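You operate a simulated robot arm through the tools that you are given. There is no shell and no other tool. Be economical: measure what you need, move in short steps, check, and stop when the job is done.

Carry out the task below with a simulated robot arm. There is one attempt and no reset: what you move stays moved.

TASK
Set the post up for the new batch card and start the heat.
Fine: heat switch off first; hot water and strength knobs as on the card, speed knob to 50 %, reset, heat on and left running.

It is judged by the outcome, as a careful person would: the job done as asked, and still so three seconds after it is handed in. It fails if anything else is knocked over, pushed out of place, dropped, spilled or broken.

THE ROBOT
A 7-joint arm with a two-finger parallel gripper, fixed in place. Base frame: the origin is at the foot of the arm, x ahead of it, y to its left, z up. Units: m, rad, N and s.
With the tool pointing down near the work surface it reaches from about 0.2 to 0.68 m from the base axis. Its first joint turns from -1.152 to 1.152 rad. Payload 2.4 kg.
The TCP is the grasp point between the finger pads, 0.03 m short of the fingertips. In the tool frame z runs along the fingers and y along their closing line. Largest opening 0.094 m; finger width 0.028, thickness 0.01; the body of the gripper, 0.05 by 0.096 m, starts 0.055 m behind the TCP.
Orientation is told as [roll, pitch, yaw] about the base's x, y, z axes, in that order, counted from this pose: with the fingers straight down and closing along the base's y, the tool's x points along the base's -x, its y along +y and its z along -z.

THE INTERFACE
- The arm moves only by the tool servo_tool. Its argument "rows" is a list of rows, each a list of 7 numbers: the shift along the tool's x, y, z in cm, then the turn, a rotation vector about the tool's x, y, z in rad, then the closure, from 0 (fully open) to 1 (shut). In form: [[x, y, z, rx, ry, rz, fingers], ...]. A call has 1 to 8 rows; each row shifts and turns the commanded pose from where the row before left it, along the tool's axes as they then stand. Each row takes 0.2 s and may step no farther than 0.05 m and 0.15 rad from the row before; otherwise, or with a gripper value out of range, the whole call is refused. A pose out of reach is approached as far as the arm can. The call stops where the force on the tool passes 50 N (or 10 N more than at its start, if that is more) or the arm is blocked; 0.2 s more then pass. Each finger travels about 0.153 m/s and halts on what it meets, pressing with about 41 N; the grip force reading is that of the motor and also rises with nothing between the fingers. The clock runs only during rows and for 0.2 s after the last one: add rows that do not move to give the fingers time. The reply holds the time, the measured pose of the TCP, the force on the tool along the base axes, the opening and the grip force, in the units named above and with some noise.
- Cameras (640 x 400 px; columns grow to the right, rows downward): "scene" is fixed at [0.0583, 0.4972, 1.4464]; the picture's right is [-0.50, -0.87, 0.00], its down [-0.48, 0.28, -0.83] and it looks along [0.72, -0.41, -0.56] (base axes); focal length 292 px, centre (320, 200). "wrist" rides on the gripper at [0.076, 0.014, -0.102] in the tool frame; the picture's right is [-0.18, 0.98, 0.00], its down [-0.75, -0.14, -0.64] and it looks along [-0.63, -0.12, 0.77] (tool axes); focal length 243 px, centre (320, 200). There is no depth. A picture from a camera that has moved, and an enlarged one, comes with that camera's place and axes in the base frame and with its lens.
- snapshot(camera): a new picture of that camera. It takes no simulated time.
- close_up(camera, box): a new picture of the part [left, top, right, bottom] of that camera's present view, enlarged. It takes no simulated time.
- close_job(): hands the job in; it is judged then, once.

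Go step by step. Nothing tells you positions but the pictures and the camera data: compare them with the known pose of the tool, close in by small moves and look again before you grip or let go. The budget is 120 turns and 84 pictures, counting those below and the enlarged ones. Unless the task says otherwise, let go and move clear before handing in, and close with one line.

The tools are called by a JSON object that holds its "name" and its "arguments". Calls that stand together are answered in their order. servo_tool: Moves the arm, as the interface text tells. Its arguments: {"type":"object","properties":{"rows":{"type":"array"}},"required":["rows"]} The other tools are called the same way: snapshot (camera) takes a picture; close_up (camera, box) takes an enlarged picture of a part of a camera's view; close_job () hands the job in.

At the start:

```text
time_s: 0.0
tcp_pos: [0.2364, 0.2981, 1.3009]
tcp_rot: [0.0, -0.001, 0.0]
wrist_force: [-0.4, -0.5, -0.1]
gripper_width: 0.0939
finger_force: 0.1
```

scene: 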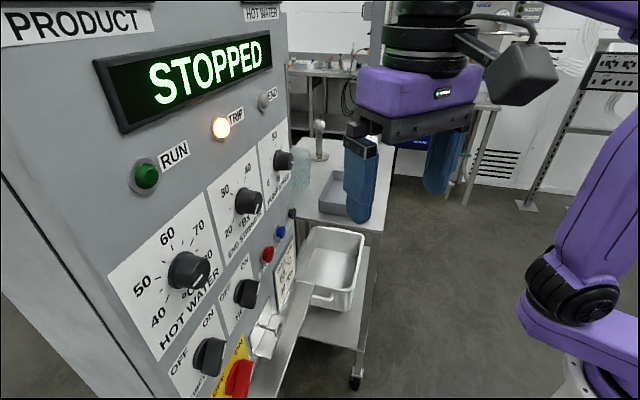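
wrist: 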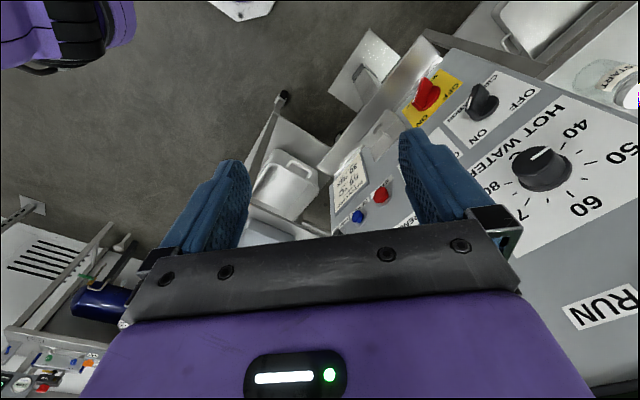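

I see a control cabinet with a STOPPED display, three knobs, two or three switches and buttons, plus a card. I'll enlarge the panel and the card to read them.

{"name": "close_up", "arguments": {"camera": "scene", "box": [100, 130, 320, 400]}}

{"name": "close_up", "arguments": {"camera": "scene", "box": [230, 200, 330, 300]}}

{"name": "close_up", "arguments": {"camera": "wrist", "box": [310, 60, 640, 270]}}

{"name": "close_up", "arguments": {"camera": "wrist", "box": [320, 140, 410, 230]}}

```text
1.48 times, centred on (210, 265) of scene
camera zoom: at [0.0583, 0.4972, 1.4464], right [-0.5, -0.87, 0.0], down [-0.48, 0.28, -0.83], along [0.72, -0.41, -0.56], focal length 433 px, centre (483, 104)
```

zoom: 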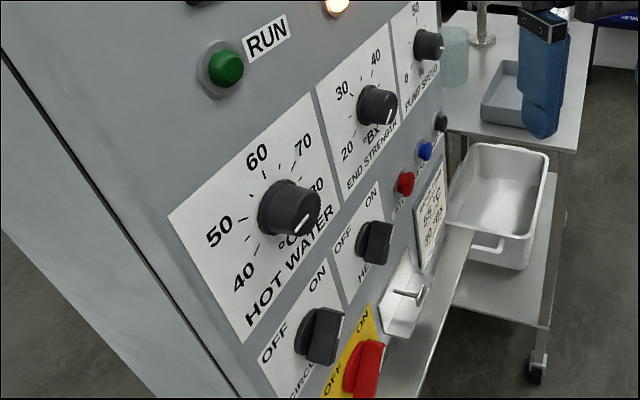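

```text
4.00 times, centred on (280, 250) of scene
camera zoom: at [0.0583, 0.4972, 1.4464], right [-0.5, -0.87, 0.0], down [-0.48, 0.28, -0.83], along [0.72, -0.41, -0.56], focal length 1170 px, centre (480, 0)
```

zoom: 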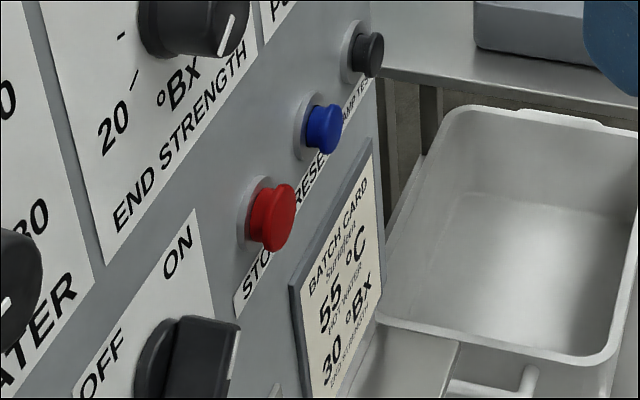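

```text
1.90 times, centred on (475, 165) of wrist
camera zoom: at [0.1596, 0.3112, 1.4022], right [0.18, 0.98, 0.0], down [0.75, -0.14, 0.64], along [0.63, -0.12, -0.77], focal length 462 px, centre (25, 267)
```

zoom: 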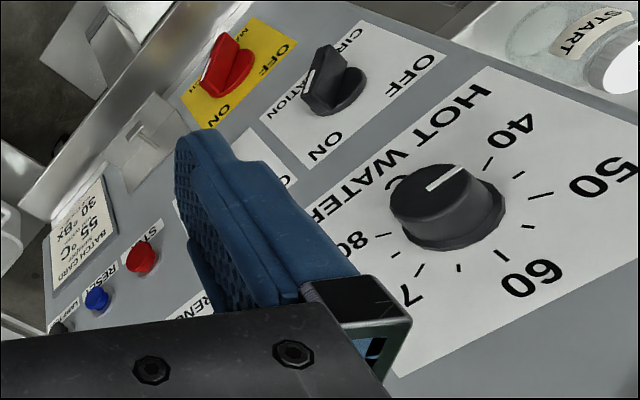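

```text
4.44 times, centred on (365, 185) of wrist
camera zoom: at [0.1596, 0.3112, 1.4022], right [0.18, 0.98, 0.0], down [0.75, -0.14, 0.64], along [0.63, -0.12, -0.77], focal length 1078 px, centre (120, 267)
```

zoom: 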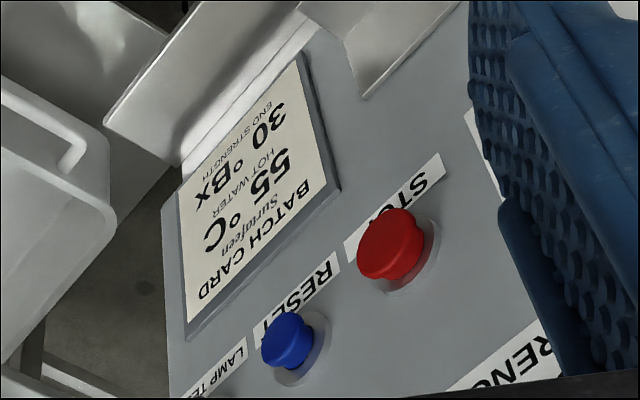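

The card reads 55 °C hot water and 30 °Bx strength, and the panel looks roughly vertical with its normal near (-0.65, -0.76, 0). I'll turn the tool toward it and tilt partway so the wrist camera sees it head-on.

{"name": "servo_tool", "arguments": {"rows": [[0, 0, 2.5, 0, 0, -0.144, 0], [0, 0, 2.5, 0, 0, -0.144, 0], [0, 0, 2.5, 0, 0, -0.144, 0], [0, 0, 2.5, 0, 0, -0.144, 0], [0, 0, 0, 0, 0, -0.144, 0], [0, 0, 0, 0, 0, -0.143, 0]]}}

{"name": "servo_tool", "arguments": {"rows": [[0, 0, 0, 0, -0.15, 0, 0], [0, 0, 0, 0, -0.15, 0, 0], [0, 0, 0, 0, -0.15, 0, 0], [0, 0, 0, 0, -0.15, 0, 0], [0, 0, 0, 0, -0.15, 0, 0], [0, 0, 0, 0, -0.14, 0, 0]]}}

{"name": "snapshot", "arguments": {"camera": "wrist"}}

{"name": "snapshot", "arguments": {"camera": "scene"}}

```text
time_s: 1.4
tcp_pos: [0.2365, 0.2965, 1.2003]
tcp_rot: [0.0, 0.0, 0.865]
wrist_force: [0.5, 0.0, -0.2]
gripper_width: 0.0939
finger_force: 0.1
```

```text
time_s: 2.8
tcp_pos: [0.2349, 0.298, 1.2]
tcp_rot: [0.001, -0.892, 0.862]
wrist_force: [-0.3, -0.4, -0.5]
gripper_width: 0.0942
finger_force: 0.1
```

```text
77 pictures are left
camera wrist: at [0.1412, 0.2088, 1.2052], right [-0.67, 0.73, 0.14], down [0.09, -0.11, 0.99], along [0.74, 0.68, 0.01], focal length 243 px, centre (320, 200)
```

wrist: 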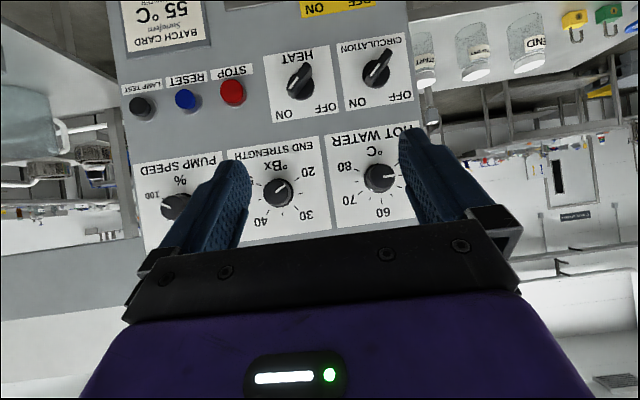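

```text
76 pictures are left
```

scene: 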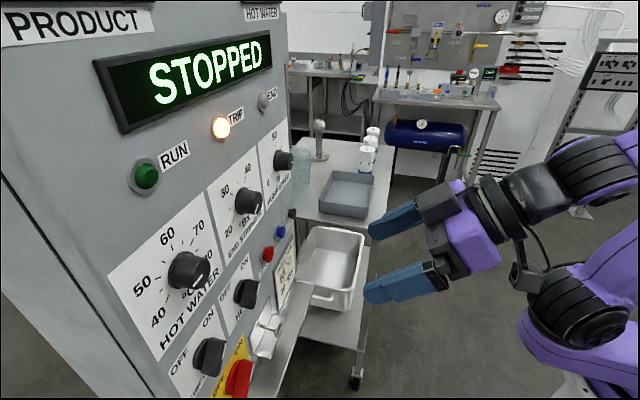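

The wrist camera now views the panel nearly head-on, though upside down. I'll enlarge it to measure the controls and pointers.

{"name": "close_up", "arguments": {"camera": "wrist", "box": [110, 0, 430, 250]}}

{"name": "close_up", "arguments": {"camera": "wrist", "box": [240, 20, 420, 130]}}

```text
1.60 times, centred on (270, 125) of wrist
camera zoom: at [0.1412, 0.2088, 1.2052], right [-0.67, 0.73, 0.14], down [0.09, -0.11, 0.99], along [0.74, 0.68, 0.01], focal length 388 px, centre (400, 320)
```

zoom: 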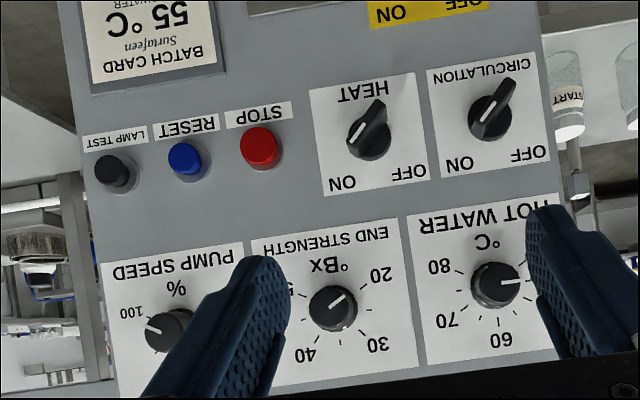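

```text
3.56 times, centred on (330, 75) of wrist
camera zoom: at [0.1412, 0.2088, 1.2052], right [-0.67, 0.73, 0.14], down [0.09, -0.11, 0.99], along [0.74, 0.68, 0.01], focal length 863 px, centre (284, 644)
```

zoom: 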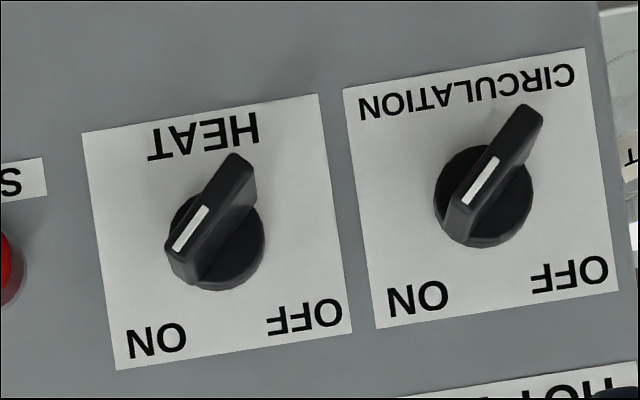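

Measured: the knob row sits at z≈1.188 (hot ≈(0.336,0.507), end ≈(0.437,0.404), pump ≈(0.550,0.294)), and the panel normal is close to 45°. The heat switch is near (0.403,0.441,1.036) and currently ON. I'll check what sticks out below the switches.

{"name": "close_up", "arguments": {"camera": "scene", "box": [180, 260, 340, 400]}}

{"name": "servo_tool", "arguments": {"rows": [[0, 0, 0, 0, 0.15, 0, 0], [0, 0, 0, 0, 0.15, 0, 0], [0, 0, 0, 0, 0.15, 0, 0]]}}

{"name": "snapshot", "arguments": {"camera": "wrist"}}

```text
2.86 times, centred on (260, 330) of scene
camera zoom: at [0.0583, 0.4973, 1.4464], right [-0.5, -0.87, 0.0], down [-0.48, 0.28, -0.83], along [0.72, -0.41, -0.56], focal length 836 px, centre (491, -171)
```

zoom: 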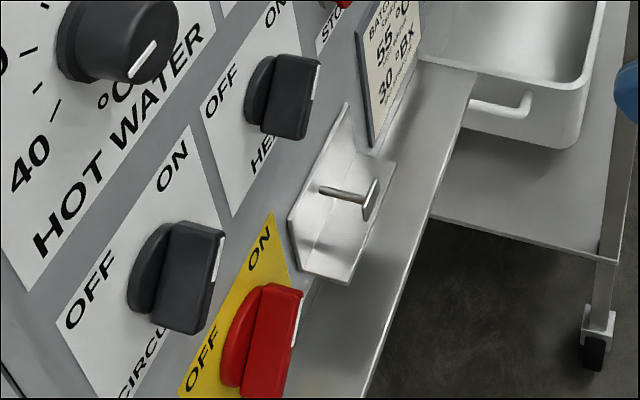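

```text
time_s: 3.6
tcp_pos: [0.236, 0.2968, 1.1987]
tcp_rot: [0.0, -0.438, 0.862]
wrist_force: [-0.3, -0.2, 0.2]
gripper_width: 0.094
finger_force: 0.2
```

```text
72 pictures are left
camera wrist: at [0.1513, 0.22, 1.2596], right [-0.64, 0.77, 0.08], down [0.37, 0.22, 0.9], along [0.67, 0.6, -0.43], focal length 243 px, centre (320, 200)
```

wrist: 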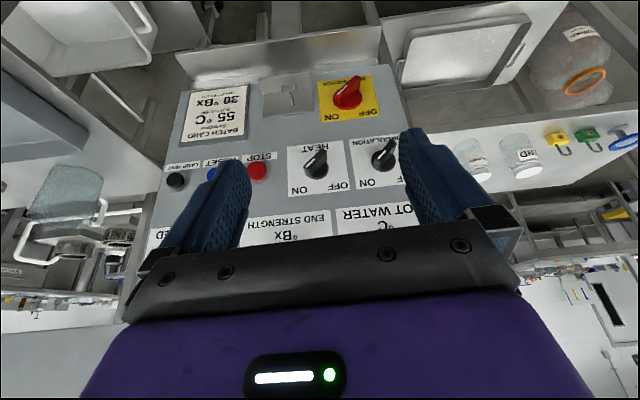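

The ledge is low (z≈0.78) and clear, so a horizontal tool is fine. I'll level the tool square to the panel with a 45° roll for the heat lever.

{"name": "servo_tool", "arguments": {"rows": [[0, 0, 0, 0, -0.1416, 0, 0], [0, 0, 0, 0, -0.1416, 0, 0], [0, 0, 0, 0, -0.1416, 0, 0], [0, 0, 0, 0, -0.1416, 0, 0], [0, 0, 0, 0, -0.1416, 0, 0], [0, 0, 0, 0, -0.1416, 0, 0], [0, 0, 0, 0, -0.1416, 0, 0], [0, 0, 0, 0, -0.1416, 0, 0]]}}

{"name": "servo_tool", "arguments": {"rows": [[0, 0, 0, 0.077, 0, 0, 0], [4, 0, 2, 0, 0, 0, 0], [4, 0, 2, 0, 0, 0, 0], [4, -1, 2, 0, 0, 0, 0], [4, -1, 2, 0, 0, 0, 0]]}}

{"name": "snapshot", "arguments": {"camera": "scene"}}

{"name": "snapshot", "arguments": {"camera": "wrist"}}

```text
time_s: 5.4
tcp_pos: [0.2398, 0.297, 1.1993]
tcp_rot: [-3.136, -1.567, -2.291]
wrist_force: [-2.9, 0.6, 0.0]
gripper_width: 0.0936
finger_force: 0.0
out of reach, approached as far as the arm can: row 4, 5
```

```text
time_s: 6.6
tcp_pos: [0.3047, 0.343, 1.0439]
tcp_rot: [-1.829, -1.568, 2.619]
wrist_force: [-1.0, 1.2, 0.4]
gripper_width: 0.0938
finger_force: 0.0
```

```text
71 pictures are left
```

scene: 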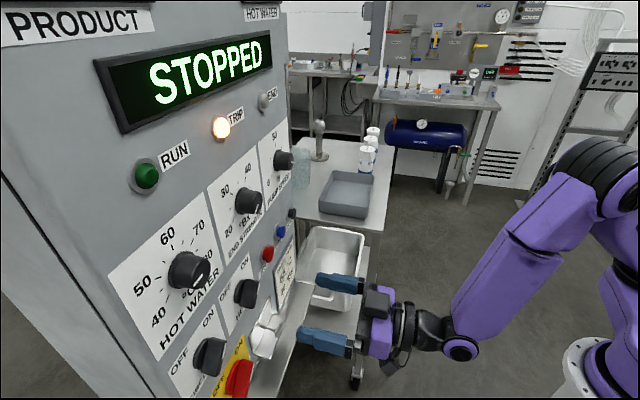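

```text
70 pictures are left
camera wrist: at [0.2229, 0.2799, 0.9687], right [-0.7, 0.69, 0.18], down [-0.35, -0.55, 0.75], along [0.62, 0.46, 0.63], focal length 243 px, centre (320, 200)
```

wrist: 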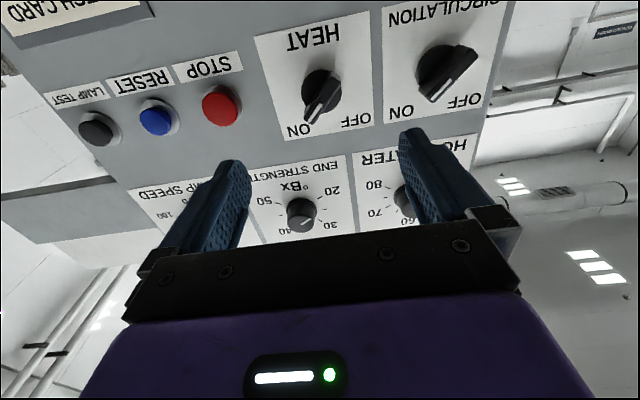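

The tool is square to the panel at the switch's lateral position. Next I roll +45° and drop about 1 cm, then look again.

{"name": "servo_tool", "arguments": {"rows": [[1.0, 0, 0, 0, 0, 0.131, 0], [0, 0, 0, 0, 0, 0.131, 0], [0, 0, 0, 0, 0, 0.131, 0], [0, 0, 0, 0, 0, 0.131, 0], [0, 0, 0, 0, 0, 0.131, 0.3], [0, 0, 0, 0, 0, 0.13, 0.3]]}}

{"name": "snapshot", "arguments": {"camera": "wrist"}}

{"name": "close_up", "arguments": {"camera": "scene", "box": [180, 220, 420, 400]}}

```text
time_s: 8.0
tcp_pos: [0.3067, 0.3433, 1.045]
tcp_rot: [-1.669, -1.568, 2.453]
wrist_force: [0.7, -0.7, 0.3]
gripper_width: 0.0655
finger_force: 0.0
out of reach, approached as far as the arm can: row 1, 2, 3, 4, 5, 6
```

```text
69 pictures are left
camera wrist: at [0.2242, 0.2787, 0.969], right [-0.69, 0.7, 0.18], down [-0.36, -0.55, 0.75], along [0.62, 0.46, 0.63], focal length 243 px, centre (320, 200)
```

wrist: 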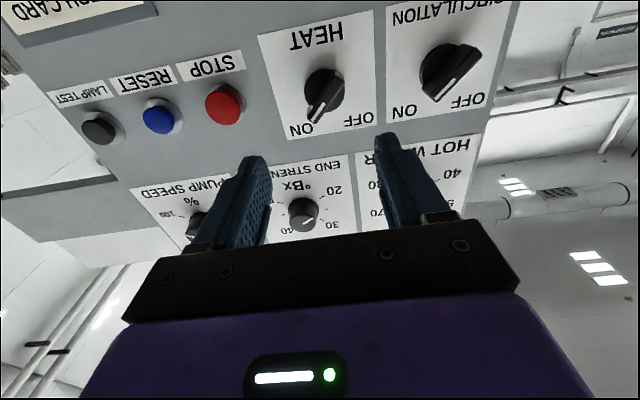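

```text
2.22 times, centred on (300, 310) of scene
camera zoom: at [0.0583, 0.4972, 1.4464], right [-0.5, -0.87, 0.0], down [-0.48, 0.28, -0.83], along [0.72, -0.41, -0.56], focal length 650 px, centre (364, -44)
```

zoom: 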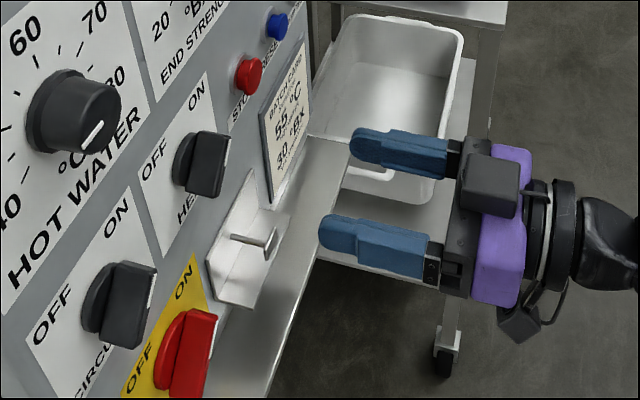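

That roll wasn't reachable here, probably because the wrist is too close to the base. I'll move forward a little and see how the commanded pose behaves.

{"name": "servo_tool", "arguments": {"rows": [[0, 0, 2.5, 0, 0, 0, 0.3], [0, 0, 2.5, 0, 0, 0, 0.3], [0, 0, 0, 0, 0, 0, 0.3]]}}

```text
time_s: 8.8
tcp_pos: [0.3407, 0.3762, 1.0445]
tcp_rot: [-1.736, -1.567, 2.519]
wrist_force: [-0.3, 0.6, -0.1]
gripper_width: 0.0655
finger_force: 0.0
```

{"name": "servo_tool", "arguments": {"rows": [[0, 0, 0, 0, 0, 0.131, 0.3], [0, 0, 0, 0, 0, 0.131, 0.3]]}}

```text
time_s: 9.4
tcp_pos: [0.3348, 0.3899, 1.0557]
tcp_rot: [1.498, -1.472, -0.732]
wrist_force: [0.6, 0.4, -0.8]
gripper_width: 0.0657
finger_force: 0.0
out of reach, approached as far as the arm can: row 1, 2
```

Positive roll hits a limit at this spot. I'll test negative roll.

{"name": "servo_tool", "arguments": {"rows": [[0, 0, 0, 0, 0, -0.131, 0.3], [0, 0, 0, 0, 0, -0.131, 0.3], [0, 0, 0, 0, 0, -0.131, 0.3], [0, 0, 0, 0, 0, -0.131, 0.3]]}}

{"name": "snapshot", "arguments": {"camera": "scene"}}

```text
time_s: 10.4
tcp_pos: [0.3363, 0.388, 1.056]
tcp_rot: [-1.553, -1.144, 2.32]
wrist_force: [0.0, -0.7, -0.2]
gripper_width: 0.066
finger_force: 0.1
```

```text
67 pictures are left
```

scene: 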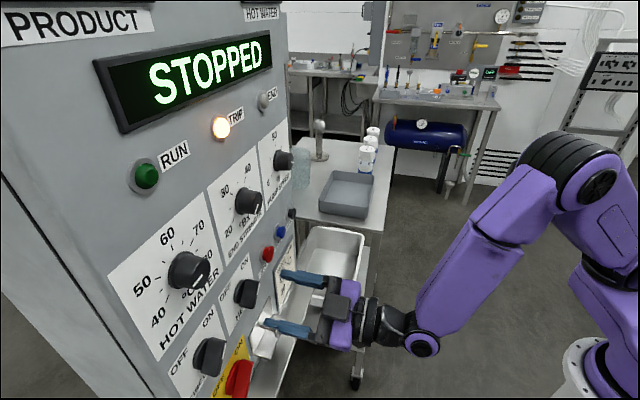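

Negative roll works fine, so I'll use that side. I'll check how far it goes, since a symmetric gripper at -135° equals +45°.

{"name": "servo_tool", "arguments": {"rows": [[0, 0, 0, 0, 0, -0.15, 0.3], [0, 0, 0, 0, 0, -0.15, 0.3], [0, 0, 0, 0, 0, -0.15, 0.3], [0, 0, 0, 0, 0, -0.15, 0.3], [0, 0, 0, 0, 0, -0.15, 0.3], [0, 0, 0, 0, 0, -0.15, 0.3], [0, 0, 0, 0, 0, -0.15, 0.3], [0, 0, 0, 0, 0, -0.15, 0.3]]}}

{"name": "servo_tool", "arguments": {"rows": [[0, 0, 0, 0, 0, -0.15, 0.3], [0, 0, 0, 0, 0, -0.15, 0.3], [0, 0, 0, 0, 0, -0.15, 0.3], [0, 0, 0, 0, 0, -0.15, 0.3], [0, 0, 0, 0, 0, -0.15, 0.3]]}}

{"name": "snapshot", "arguments": {"camera": "wrist"}}

{"name": "snapshot", "arguments": {"camera": "scene"}}

```text
time_s: 12.2
tcp_pos: [0.3374, 0.3889, 1.055]
tcp_rot: [-1.564, 0.057, 2.333]
wrist_force: [0.1, 0.1, -0.3]
gripper_width: 0.0659
finger_force: 0.1
```

```text
time_s: 13.4
tcp_pos: [0.3371, 0.3892, 1.0552]
tcp_rot: [-1.56, 0.806, 2.344]
wrist_force: [-0.4, -0.2, -0.2]
gripper_width: 0.0659
finger_force: 0.1
```

```text
66 pictures are left
camera wrist: at [0.3067, 0.2717, 1.1011], right [0.4, -0.42, -0.81], down [-0.9, 0.0, -0.44], along [0.19, 0.91, -0.38], focal length 243 px, centre (320, 200)
```

wrist: 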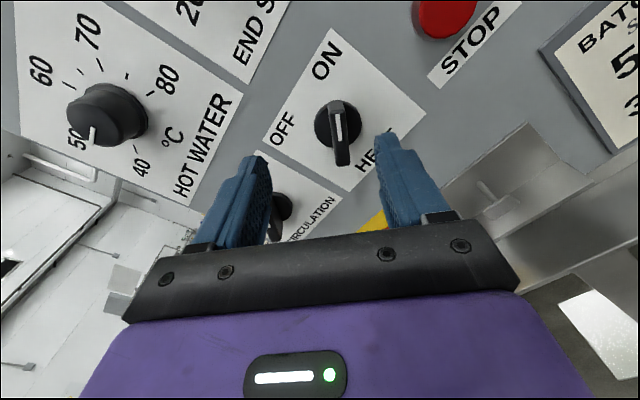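

```text
65 pictures are left
```

scene: 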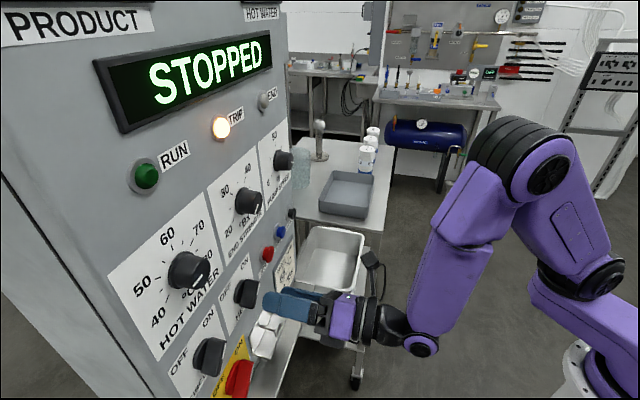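

The lever lines up between the fingers at -135°. I'll test whether another -90° is available before gripping.

{"name": "servo_tool", "arguments": {"rows": [[0, 0, 0, 0, 0, -0.15, 0.3], [0, 0, 0, 0, 0, -0.15, 0.3], [0, 0, 0, 0, 0, -0.15, 0.3], [0, 0, 0, 0, 0, -0.15, 0.3], [0, 0, 0, 0, 0, -0.15, 0.3], [0, 0, 0, 0, 0, -0.15, 0.3], [0, 0, 0, 0, 0, -0.15, 0.3], [0, 0, 0, 0, 0, -0.15, 0.3]]}}

{"name": "servo_tool", "arguments": {"rows": [[0, 0, 0, 0, 0, -0.15, 0.3], [0, 0, 0, 0, 0, -0.15, 0.3], [0, 0, 0, 0, 0, -0.15, 0.3]]}}

```text
time_s: 15.2
tcp_pos: [0.3366, 0.3901, 1.0557]
tcp_rot: [1.555, 1.136, -0.821]
wrist_force: [-0.2, 0.6, -1.1]
gripper_width: 0.0659
finger_force: 0.0
```

```text
time_s: 16.0
tcp_pos: [0.3367, 0.3898, 1.0562]
tcp_rot: [1.561, 0.685, -0.812]
wrist_force: [0.0, 0.1, 0.6]
gripper_width: 0.0657
finger_force: 0.1
```

The full range is available down to about -230°. I'll return to -135° and center on the switch axis (h≈-0.029, z≈1.035).

{"name": "servo_tool", "arguments": {"rows": [[0, 0, 0, 0, 0, 0.15, 0.3], [0, 0, 0, 0, 0, 0.15, 0.3], [0, 0, 0, 0, 0, 0.15, 0.3], [0, 0, 0, 0, 0, 0.15, 0.3], [0, 0, 0, 0, 0, 0.15, 0.3], [0, 0, 0, 0, 0, 0.15, 0.3], [0, 0, 0, 0, 0, 0.15, 0.3], [0, 0, 0, 0, 0, 0.15, 0.3]]}}

{"name": "servo_tool", "arguments": {"rows": [[0, 0, 0, 0, 0, 0.15, 0.3], [0, 0, 0, 0, 0, 0.15, 0.3], [0, 0, 0, 0, 0, 0.15, 0.3], [-0.85, 2.05, 0, 0, 0, 0, 0.3], [0, 0, 2.5, 0, 0, 0, 0.3], [0, 0, 0, 0, 0, 0, 0.3]]}}

{"name": "snapshot", "arguments": {"camera": "wrist"}}

{"name": "close_up", "arguments": {"camera": "scene", "box": [180, 220, 420, 400]}}

```text
time_s: 17.8
tcp_pos: [0.337, 0.3899, 1.0547]
tcp_rot: [-1.547, 1.251, 2.355]
wrist_force: [-0.1, 0.1, 0.2]
gripper_width: 0.0657
finger_force: 0.1
```

```text
time_s: 19.2
tcp_pos: [0.3612, 0.3994, 1.0364]
tcp_rot: [-1.56, 0.803, 2.343]
wrist_force: [0.5, -1.2, -0.5]
gripper_width: 0.0658
finger_force: 0.1
```

```text
64 pictures are left
camera wrist: at [0.3317, 0.2824, 1.0816], right [0.4, -0.42, -0.81], down [-0.9, 0.01, -0.44], along [0.19, 0.91, -0.38], focal length 243 px, centre (320, 200)
```

wrist: 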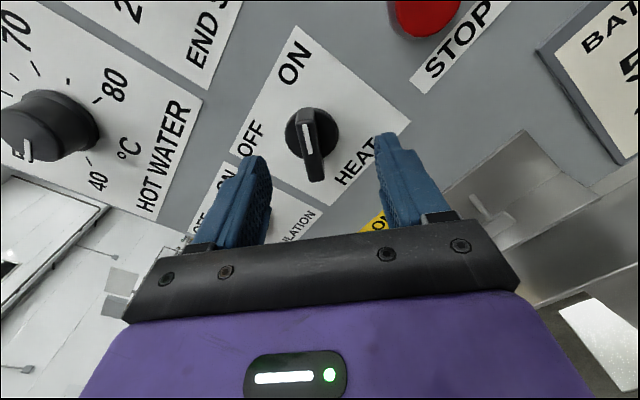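

```text
2.22 times, centred on (300, 310) of scene
camera zoom: at [0.0583, 0.4973, 1.4464], right [-0.5, -0.87, 0.0], down [-0.48, 0.28, -0.83], along [0.72, -0.41, -0.56], focal length 650 px, centre (364, -44)
```

zoom: 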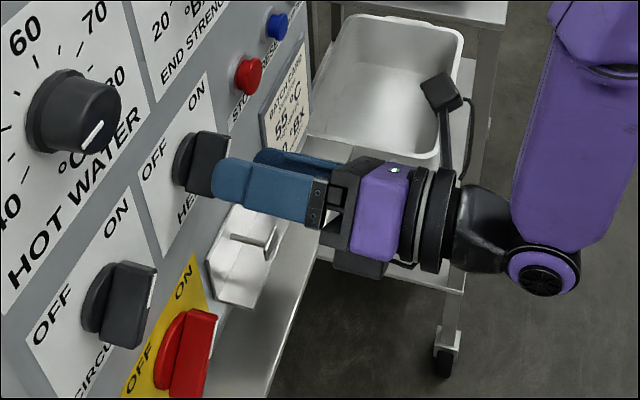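

The fingers straddle the lever; I'll shift about 3.5 mm to centre and advance to straddling depth, then look.

{"name": "servo_tool", "arguments": {"rows": [[-0.1, -0.35, 0, 0, 0, 0, 0.3], [0, 0, 1.5, 0, 0, 0, 0.3], [0, 0, 1.5, 0, 0, 0, 0.3], [0, 0, 0.7, 0, 0, 0, 0.3], [0, 0, 0, 0, 0, 0, 0.3]]}}

{"name": "snapshot", "arguments": {"camera": "wrist"}}

{"name": "close_up", "arguments": {"camera": "scene", "box": [180, 220, 420, 400]}}

```text
time_s: 20.4
tcp_pos: [0.3856, 0.4265, 1.0368]
tcp_rot: [-1.559, 0.803, 2.342]
wrist_force: [-0.4, 0.0, -0.6]
gripper_width: 0.0656
finger_force: 0.0
```

```text
62 pictures are left
camera wrist: at [0.3546, 0.3098, 1.0827], right [0.4, -0.42, -0.81], down [-0.9, 0.0, -0.44], along [0.19, 0.91, -0.38], focal length 243 px, centre (320, 200)
```

wrist: 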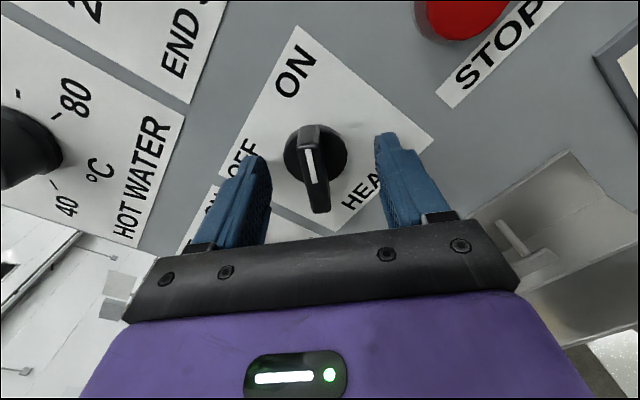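

```text
2.22 times, centred on (300, 310) of scene
camera zoom: at [0.0583, 0.4973, 1.4464], right [-0.5, -0.87, 0.0], down [-0.48, 0.28, -0.83], along [0.72, -0.41, -0.56], focal length 650 px, centre (364, -44)
```

zoom: 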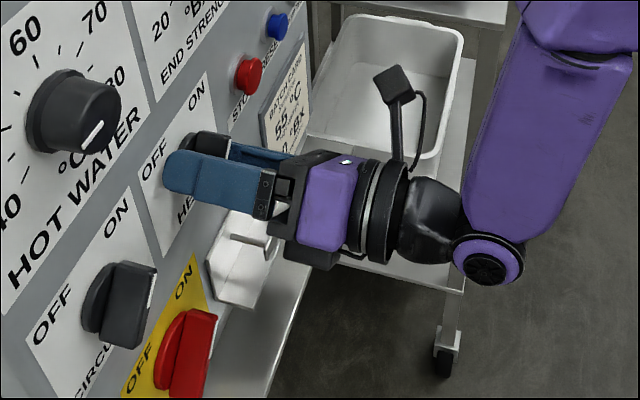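

The lever is between the fingers. I'll close on it.

{"name": "servo_tool", "arguments": {"rows": [[0, 0, 0, 0, 0, 0, 0.6], [0, 0, 0, 0, 0, 0, 0.85], [0, 0, 0, 0, 0, 0, 0.85]]}}

{"name": "snapshot", "arguments": {"camera": "wrist"}}

```text
time_s: 21.2
tcp_pos: [0.3848, 0.4294, 1.0398]
tcp_rot: [-1.569, 0.802, 2.341]
wrist_force: [-5.7, 6.8, 11.6]
gripper_width: 0.0376
finger_force: 44.3
```

```text
60 pictures are left
camera wrist: at [0.3536, 0.3109, 1.0838], right [0.4, -0.42, -0.82], down [-0.9, 0.0, -0.44], along [0.19, 0.91, -0.37], focal length 243 px, centre (320, 200)
```

wrist: 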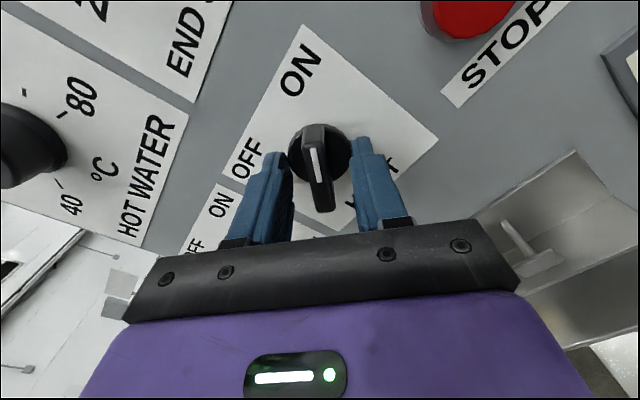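

The gripper caught the base disc (0.038 m) rather than the lever, and the force shows the axis lies a few mm up-left. I'll open, back out 1.2 cm, shift, and grip the lever itself.

{"name": "servo_tool", "arguments": {"rows": [[0, 0, 0, 0, 0, 0, 0.4], [0, 0, -1.3, 0, 0, 0, 0.4], [0, -0.3, 0, 0, 0, 0, 0.4], [0, 0, 0, 0, 0, 0, 0.7], [0, 0, 0, 0, 0, 0, 0.85], [0, 0, 0, 0, 0, 0, 0.85]]}}

{"name": "snapshot", "arguments": {"camera": "wrist"}}

```text
time_s: 22.6
tcp_pos: [0.3751, 0.4199, 1.0377]
tcp_rot: [-1.559, 0.802, 2.343]
wrist_force: [0.2, 0.8, -0.3]
gripper_width: 0.0142
finger_force: 0.0
```

```text
59 pictures are left
camera wrist: at [0.3447, 0.3024, 1.0843], right [0.4, -0.42, -0.81], down [-0.9, 0.0, -0.44], along [0.19, 0.91, -0.38], focal length 243 px, centre (320, 200)
```

wrist: 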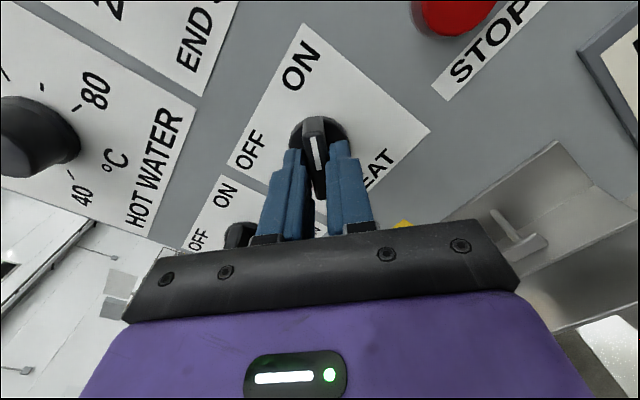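

Nothing is touched yet at 14 mm opening, so I'll close further.

{"name": "servo_tool", "arguments": {"rows": [[0, 0, 0, 0, 0, 0, 1], [0, 0, 0, 0, 0, 0, 1]]}}

{"name": "close_up", "arguments": {"camera": "wrist", "box": [220, 80, 420, 250]}}

{"name": "close_up", "arguments": {"camera": "scene", "box": [180, 220, 340, 340]}}

```text
time_s: 23.2
tcp_pos: [0.3763, 0.42, 1.039]
tcp_rot: [-1.563, 0.803, 2.344]
wrist_force: [-0.2, -1.1, -0.5]
gripper_width: 0.012
finger_force: 45.0
```

```text
2.35 times, centred on (320, 165) of wrist
camera zoom: at [0.3447, 0.3025, 1.0844], right [0.4, -0.42, -0.81], down [-0.9, 0.0, -0.44], along [0.19, 0.91, -0.38], focal length 571 px, centre (320, 282)
```

zoom: 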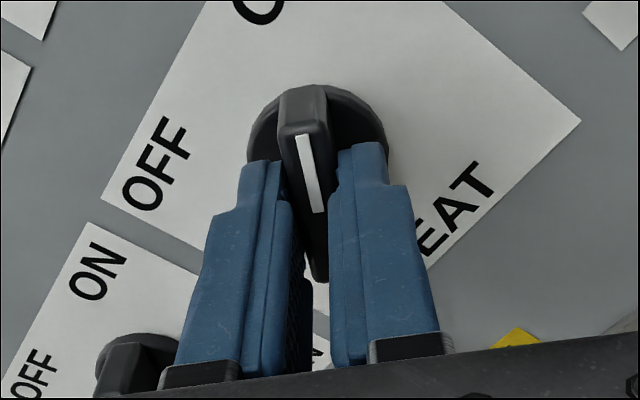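

```text
3.33 times, centred on (260, 280) of scene
camera zoom: at [0.0583, 0.4972, 1.4464], right [-0.5, -0.87, 0.0], down [-0.48, 0.28, -0.83], along [0.72, -0.41, -0.56], focal length 975 px, centre (520, -67)
```

zoom: 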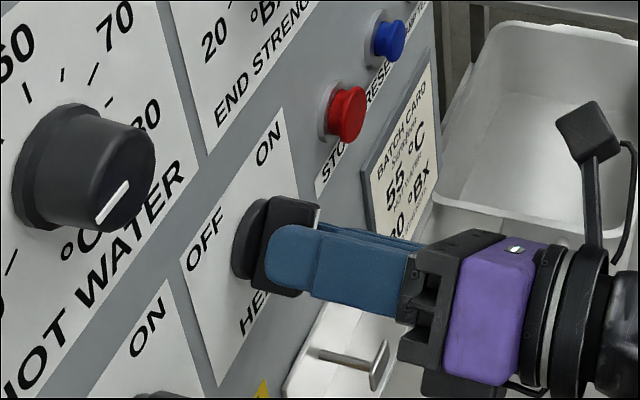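

The lever is gripped (12 mm, low side force). Now turning counter-clockwise toward OFF.

{"name": "servo_tool", "arguments": {"rows": [[0, 0, 0, 0, 0, -0.14, 1], [0, 0, 0, 0, 0, -0.14, 1], [0, 0, 0, 0, 0, -0.14, 1], [0, 0, 0, 0, 0, -0.14, 1], [0, 0, 0, 0, 0, -0.14, 1], [0, 0, 0, 0, 0, -0.14, 1]]}}

{"name": "servo_tool", "arguments": {"rows": [[0, 0, 0, 0, 0, -0.14, 1], [0, 0, 0, 0, 0, -0.14, 1], [0, 0, 0, 0, 0, -0.14, 1], [0, 0, 0, 0, 0, -0.14, 1], [0, 0, 0, 0, 0, -0.14, 1], [0, 0, 0, 0, 0, 0, 1]]}}

{"name": "close_up", "arguments": {"camera": "wrist", "box": [200, 60, 440, 250]}}

{"name": "close_up", "arguments": {"camera": "scene", "box": [180, 220, 340, 340]}}

```text
time_s: 24.6
tcp_pos: [0.3766, 0.4187, 1.0375]
tcp_rot: [1.486, 1.496, -0.895]
wrist_force: [5.5, -6.9, 0.1]
gripper_width: 0.0121
finger_force: 45.2
```

```text
time_s: 26.0
tcp_pos: [0.3774, 0.4194, 1.0392]
tcp_rot: [1.563, 0.799, -0.815]
wrist_force: [1.5, -28.1, 12.3]
gripper_width: 0.0122
finger_force: 44.8
```

```text
2.11 times, centred on (320, 155) of wrist
camera zoom: at [0.2723, 0.3784, 1.1038], right [0.57, -0.6, 0.56], down [-0.17, -0.75, -0.63], along [0.8, 0.27, -0.54], focal length 511 px, centre (320, 295)
```

zoom: 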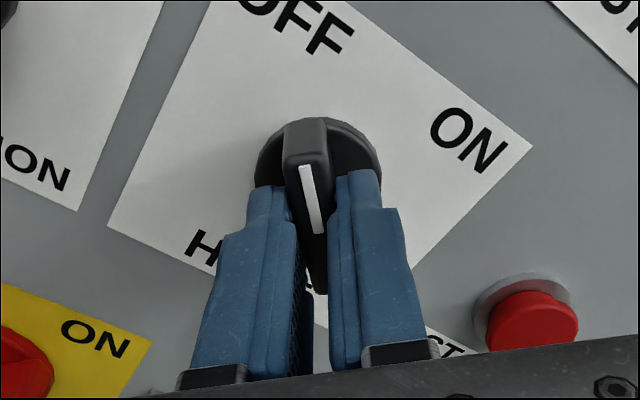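

```text
3.33 times, centred on (260, 280) of scene
camera zoom: at [0.0582, 0.4962, 1.4467], right [-0.5, -0.87, 0.0], down [-0.48, 0.28, -0.83], along [0.72, -0.41, -0.56], focal length 975 px, centre (520, -67)
```

zoom: 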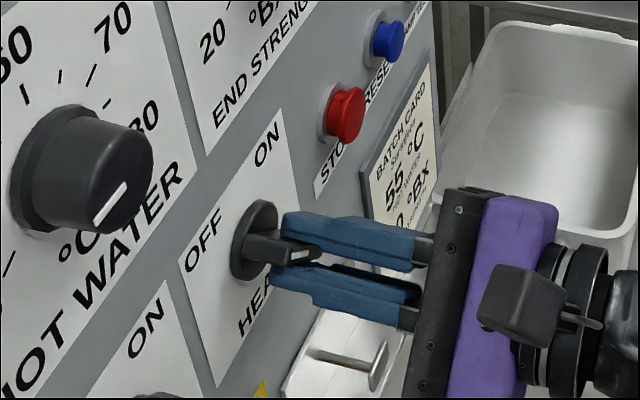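

The lever now points to OFF. I'll open, back out and check it stays.

{"name": "servo_tool", "arguments": {"rows": [[0, 0, 0, 0, 0, 0, 0.6], [0, 0, 0, 0, 0, 0, 0.5], [0, 0, -2.5, 0, 0, 0, 0.5], [0, 0, -2.5, 0, 0, 0, 0.5], [0, 0, -2, 0, 0, 0, 0.5]]}}

{"name": "snapshot", "arguments": {"camera": "wrist"}}

{"name": "close_up", "arguments": {"camera": "scene", "box": [90, 100, 320, 400]}}

```text
time_s: 27.2
tcp_pos: [0.3253, 0.3718, 1.0389]
tcp_rot: [1.562, 0.799, -0.814]
wrist_force: [0.3, -0.5, 0.6]
gripper_width: 0.0473
finger_force: 0.0
```

```text
54 pictures are left
camera wrist: at [0.2212, 0.3317, 1.104], right [0.58, -0.6, 0.55], down [-0.17, -0.75, -0.63], along [0.8, 0.27, -0.54], focal length 243 px, centre (320, 200)
```

wrist: 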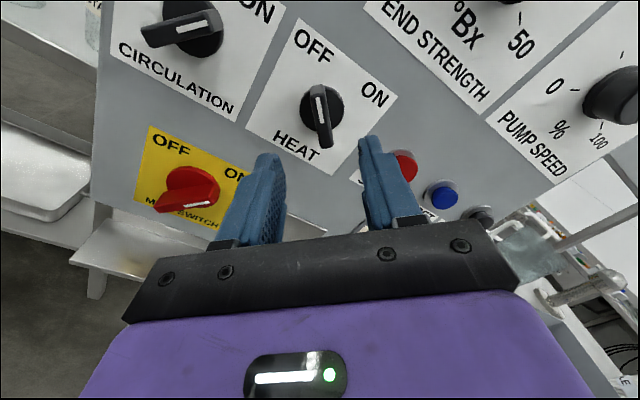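

```text
1.33 times, centred on (205, 250) of scene
camera zoom: at [0.0583, 0.4973, 1.4464], right [-0.5, -0.87, 0.0], down [-0.48, 0.28, -0.83], along [0.72, -0.41, -0.56], focal length 390 px, centre (473, 133)
```

zoom: 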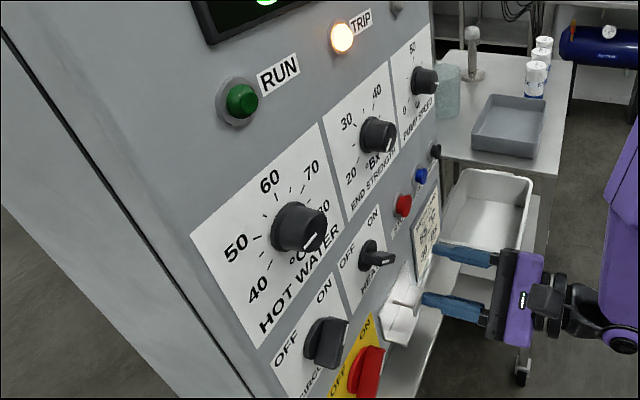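

Heat is OFF and everything else is unchanged. Next, the hot water knob (h≈-0.121, z≈1.188): moving to a standoff in front of it.

{"name": "servo_tool", "arguments": {"rows": [[4.2, 1.02, 0, 0, 0, 0, 0.2], [4.2, 1.02, 0, 0, 0, 0, 0.2], [4.2, 1.02, 0, 0, 0, 0, 0.2], [4.2, 1.02, 0, 0, 0, 0, 0.2], [0, 0, 0, 0, 0, 0, 0.2]]}}

{"name": "snapshot", "arguments": {"camera": "wrist"}}

```text
time_s: 28.4
tcp_pos: [0.265, 0.4333, 1.1872]
tcp_rot: [1.562, 0.797, -0.816]
wrist_force: [-0.1, -0.3, -0.9]
gripper_width: 0.0751
finger_force: 0.0
```

```text
52 pictures are left
camera wrist: at [0.1607, 0.3925, 1.252], right [0.58, -0.6, 0.55], down [-0.17, -0.75, -0.63], along [0.8, 0.27, -0.54], focal length 243 px, centre (320, 200)
```

wrist: 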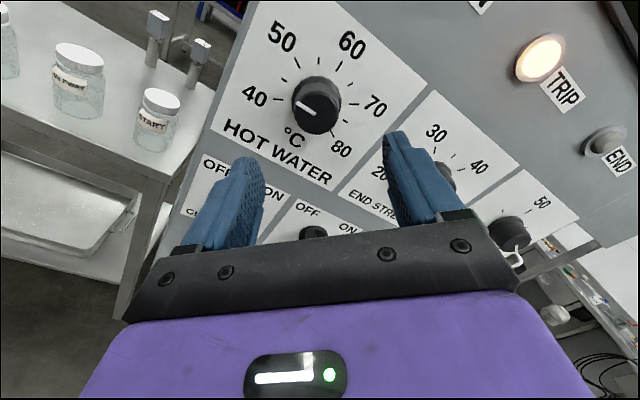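

{"name": "close_up", "arguments": {"camera": "wrist", "box": [220, 10, 400, 190]}}

```text
2.22 times, centred on (310, 100) of wrist
camera zoom: at [0.1607, 0.3925, 1.252], right [0.58, -0.6, 0.55], down [-0.17, -0.75, -0.63], along [0.8, 0.27, -0.54], focal length 539 px, centre (342, 422)
```

zoom: 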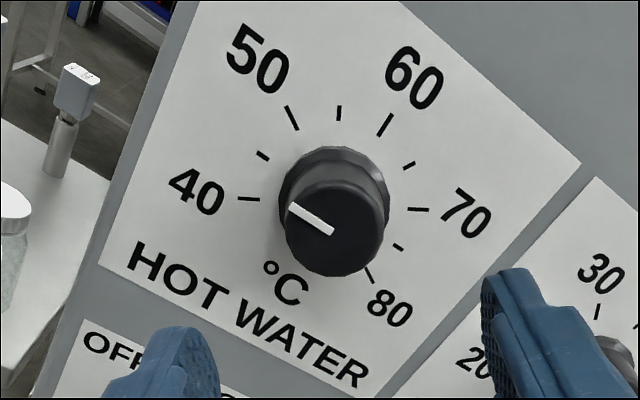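

Pointer reads about 45 °C (30° per 5 °C on the dial), so 55 needs about +60° clockwise. I'm centred on the knob; advancing to grip depth.

{"name": "servo_tool", "arguments": {"rows": [[0, 0, 2.5, 0, 0, 0, 0.2], [0, 0, 2.5, 0, 0, 0, 0.2], [0, 0, 1.5, 0, 0, 0, 0.2], [0, 0, 1.3, 0, 0, 0, 0.2], [0, 0, 0, 0, 0, 0, 0.2]]}}

{"name": "snapshot", "arguments": {"camera": "wrist"}}

{"name": "close_up", "arguments": {"camera": "scene", "box": [90, 180, 330, 340]}}

```text
time_s: 29.6
tcp_pos: [0.3217, 0.4902, 1.1871]
tcp_rot: [1.56, 0.798, -0.812]
wrist_force: [0.9, -1.0, -0.5]
gripper_width: 0.0752
finger_force: 0.0
```

```text
50 pictures are left
camera wrist: at [0.2181, 0.4496, 1.2524], right [0.58, -0.6, 0.55], down [-0.17, -0.75, -0.63], along [0.8, 0.27, -0.54], focal length 243 px, centre (320, 200)
```

wrist: 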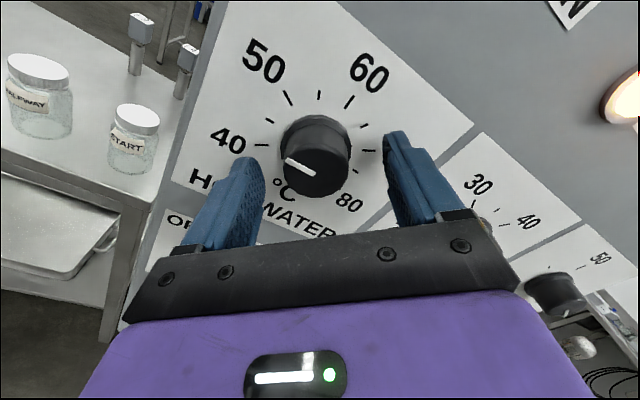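

```text
2.50 times, centred on (210, 260) of scene
camera zoom: at [0.0583, 0.4973, 1.4464], right [-0.5, -0.87, 0.0], down [-0.48, 0.28, -0.83], along [0.72, -0.41, -0.56], focal length 731 px, centre (595, 50)
```

zoom: 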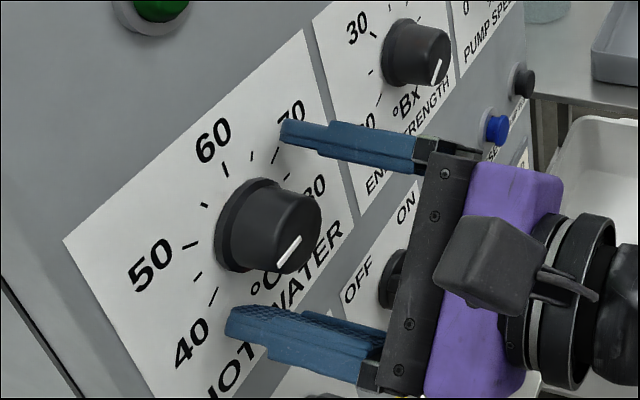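

Knob is between the fingers; closing gently.

{"name": "servo_tool", "arguments": {"rows": [[0, 0, 0, 0, 0, 0, 0.4], [0, 0, 0, 0, 0, 0, 0.65], [0, 0, 0, 0, 0, 0, 0.65]]}}

{"name": "close_up", "arguments": {"camera": "wrist", "box": [200, 20, 440, 260]}}

```text
time_s: 30.4
tcp_pos: [0.32, 0.4907, 1.1868]
tcp_rot: [1.557, 0.797, -0.814]
wrist_force: [0.2, 5.9, -6.7]
gripper_width: 0.0413
finger_force: 44.6
```

```text
1.67 times, centred on (320, 140) of wrist
camera zoom: at [0.2173, 0.4501, 1.2517], right [0.58, -0.6, 0.56], down [-0.17, -0.76, -0.63], along [0.8, 0.27, -0.54], focal length 404 px, centre (320, 300)
```

zoom: 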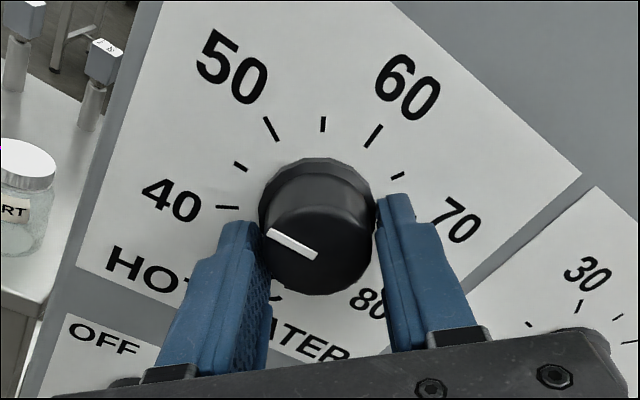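

Gripped (41 mm, small side force). Turning +60° clockwise.

{"name": "servo_tool", "arguments": {"rows": [[0, 0, 0, 0, 0, 0.14, 0.65], [0, 0, 0, 0, 0, 0.14, 0.65], [0, 0, 0, 0, 0, 0.14, 0.65], [0, 0, 0, 0, 0, 0.14, 0.65], [0, 0, 0, 0, 0, 0.14, 0.65], [0, 0, 0, 0, 0, 0.14, 0.65], [0, 0, 0, 0, 0, 0.14, 0.65], [0, 0, 0, 0, 0, 0.07, 0.65]]}}

{"name": "close_up", "arguments": {"camera": "wrist", "box": [200, 20, 440, 260]}}

```text
time_s: 32.2
tcp_pos: [0.3169, 0.4931, 1.1859]
tcp_rot: [-1.528, 1.293, 2.387]
wrist_force: [-7.0, 27.8, -11.2]
gripper_width: 0.0412
finger_force: 45.2
```

```text
1.67 times, centred on (320, 140) of wrist
camera zoom: at [0.2679, 0.3962, 1.2564], right [0.62, -0.64, -0.45], down [-0.7, -0.21, -0.68], along [0.34, 0.74, -0.58], focal length 404 px, centre (320, 300)
```

zoom: 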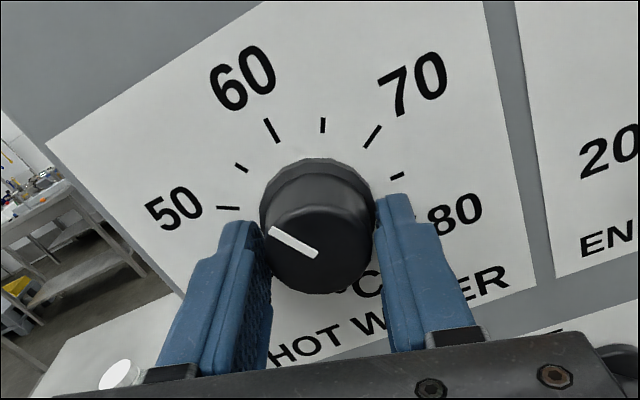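

The pointer moved with the tool, and I estimate about 54.9 °C. I'll release, back off and verify from a clearer view.

{"name": "servo_tool", "arguments": {"rows": [[0, 0, 0, 0, 0, 0, 0.4], [0, 0, 0, 0, 0, 0, 0.2], [0, 0, -2.5, 0, 0, 0, 0.2], [0, 0, -2.5, 0, 0, 0, 0.2], [0, 0, -2.5, 0, 0, 0, 0.2]]}}

{"name": "close_up", "arguments": {"camera": "wrist", "box": [200, 10, 440, 190]}}

{"name": "close_up", "arguments": {"camera": "scene", "box": [100, 200, 260, 360]}}

```text
time_s: 33.4
tcp_pos: [0.2664, 0.4373, 1.1884]
tcp_rot: [-1.546, 1.294, 2.357]
wrist_force: [-1.1, 0.2, 0.2]
gripper_width: 0.0751
finger_force: 0.1
```

```text
2.22 times, centred on (320, 100) of wrist
camera zoom: at [0.2164, 0.3413, 1.258], right [0.62, -0.65, -0.45], down [-0.7, -0.2, -0.68], along [0.35, 0.73, -0.58], focal length 539 px, centre (320, 422)
```

zoom: 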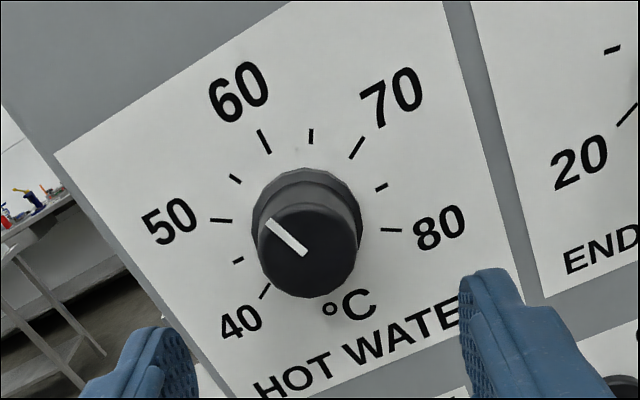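

```text
2.50 times, centred on (180, 280) of scene
camera zoom: at [0.0583, 0.4973, 1.4464], right [-0.5, -0.87, 0.0], down [-0.48, 0.28, -0.83], along [0.72, -0.41, -0.56], focal length 731 px, centre (670, 0)
```

zoom: 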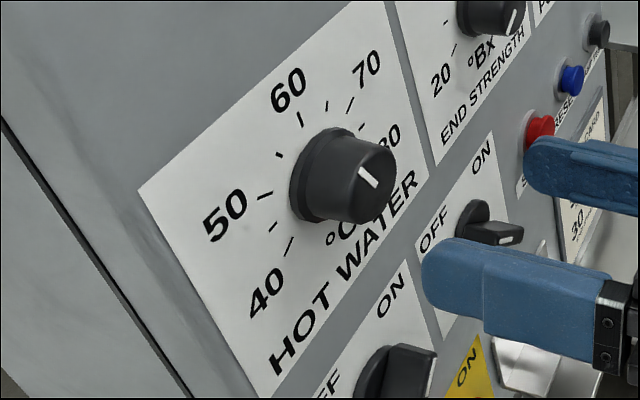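

{"name": "close_up", "arguments": {"camera": "wrist", "box": [275, 70, 355, 130]}}

```text
6.67 times, centred on (315, 100) of wrist
camera zoom: at [0.2164, 0.3413, 1.258], right [0.62, -0.65, -0.45], down [-0.7, -0.2, -0.68], along [0.35, 0.73, -0.58], focal length 1618 px, centre (353, 867)
```

zoom: 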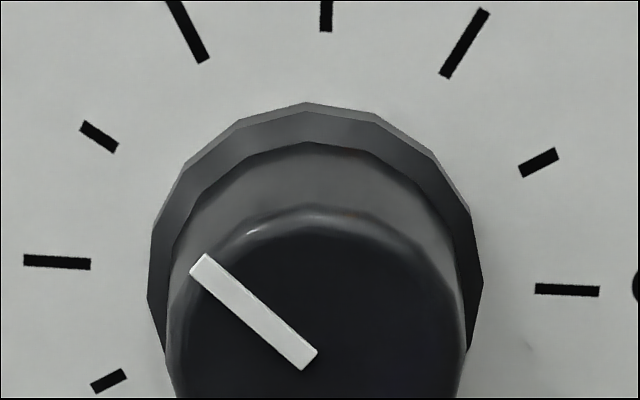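

Careful measurement shows the knob at about 56.5 °C: it sprang roughly +9° on release due to a side force from being 4–5 mm off-centre. I'll re-centre (h≈-0.125, z≈1.184) and re-grip.

{"name": "servo_tool", "arguments": {"rows": [[-0.5, -0.26, 0, 0, 0, 0, 0.3], [0, 0, 2.5, 0, 0, 0, 0.3], [0, 0, 2.5, 0, 0, 0, 0.3], [0, 0, 2.2, 0, 0, 0, 0.3], [0, 0, 0, 0, 0, 0, 0.5], [0, 0, 0, 0, 0, 0, 0.6], [0, 0, 0, 0, 0, 0, 0.6]]}}

{"name": "close_up", "arguments": {"camera": "wrist", "box": [240, 80, 400, 200]}}

```text
time_s: 35.0
tcp_pos: [0.3135, 0.4901, 1.1809]
tcp_rot: [-1.55, 1.293, 2.357]
wrist_force: [-6.2, 10.2, 2.9]
gripper_width: 0.0444
finger_force: 6.6
```

```text
3.33 times, centred on (320, 140) of wrist
camera zoom: at [0.2654, 0.3946, 1.2503], right [0.62, -0.65, -0.45], down [-0.7, -0.2, -0.68], along [0.35, 0.74, -0.58], focal length 809 px, centre (320, 400)
```

zoom: 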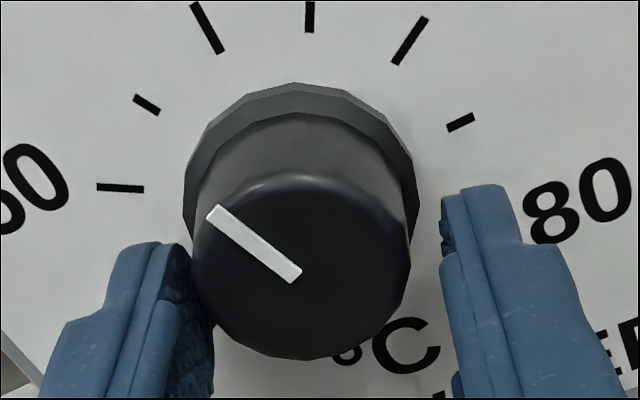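

{"name": "servo_tool", "arguments": {"rows": [[0, 0, 0, 0, 0, 0, 0.4], [0, -0.3, 0, 0, 0, 0, 0.4], [0, 0, 0, 0, 0, 0, 0.5], [0, 0, 0, 0, 0, 0, 0.65], [0, 0, 0, 0, 0, 0, 0.65]]}}

{"name": "close_up", "arguments": {"camera": "wrist", "box": [240, 80, 400, 200]}}

```text
time_s: 36.2
tcp_pos: [0.3157, 0.4927, 1.1828]
tcp_rot: [-1.548, 1.293, 2.359]
wrist_force: [1.5, 5.6, 1.7]
gripper_width: 0.041
finger_force: 45.4
```

```text
3.33 times, centred on (320, 140) of wrist
camera zoom: at [0.2644, 0.3963, 1.2519], right [0.62, -0.65, -0.45], down [-0.7, -0.2, -0.68], along [0.35, 0.73, -0.58], focal length 809 px, centre (320, 400)
```

zoom: 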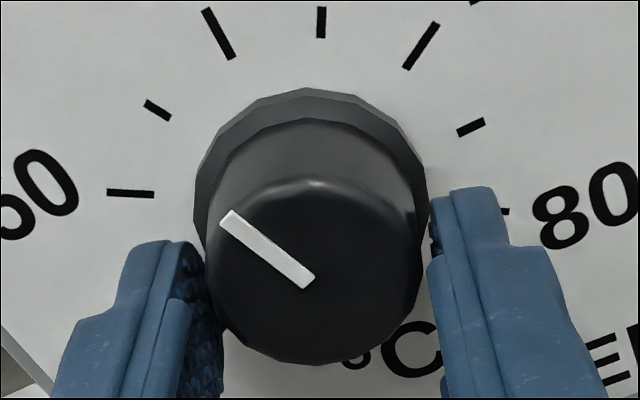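

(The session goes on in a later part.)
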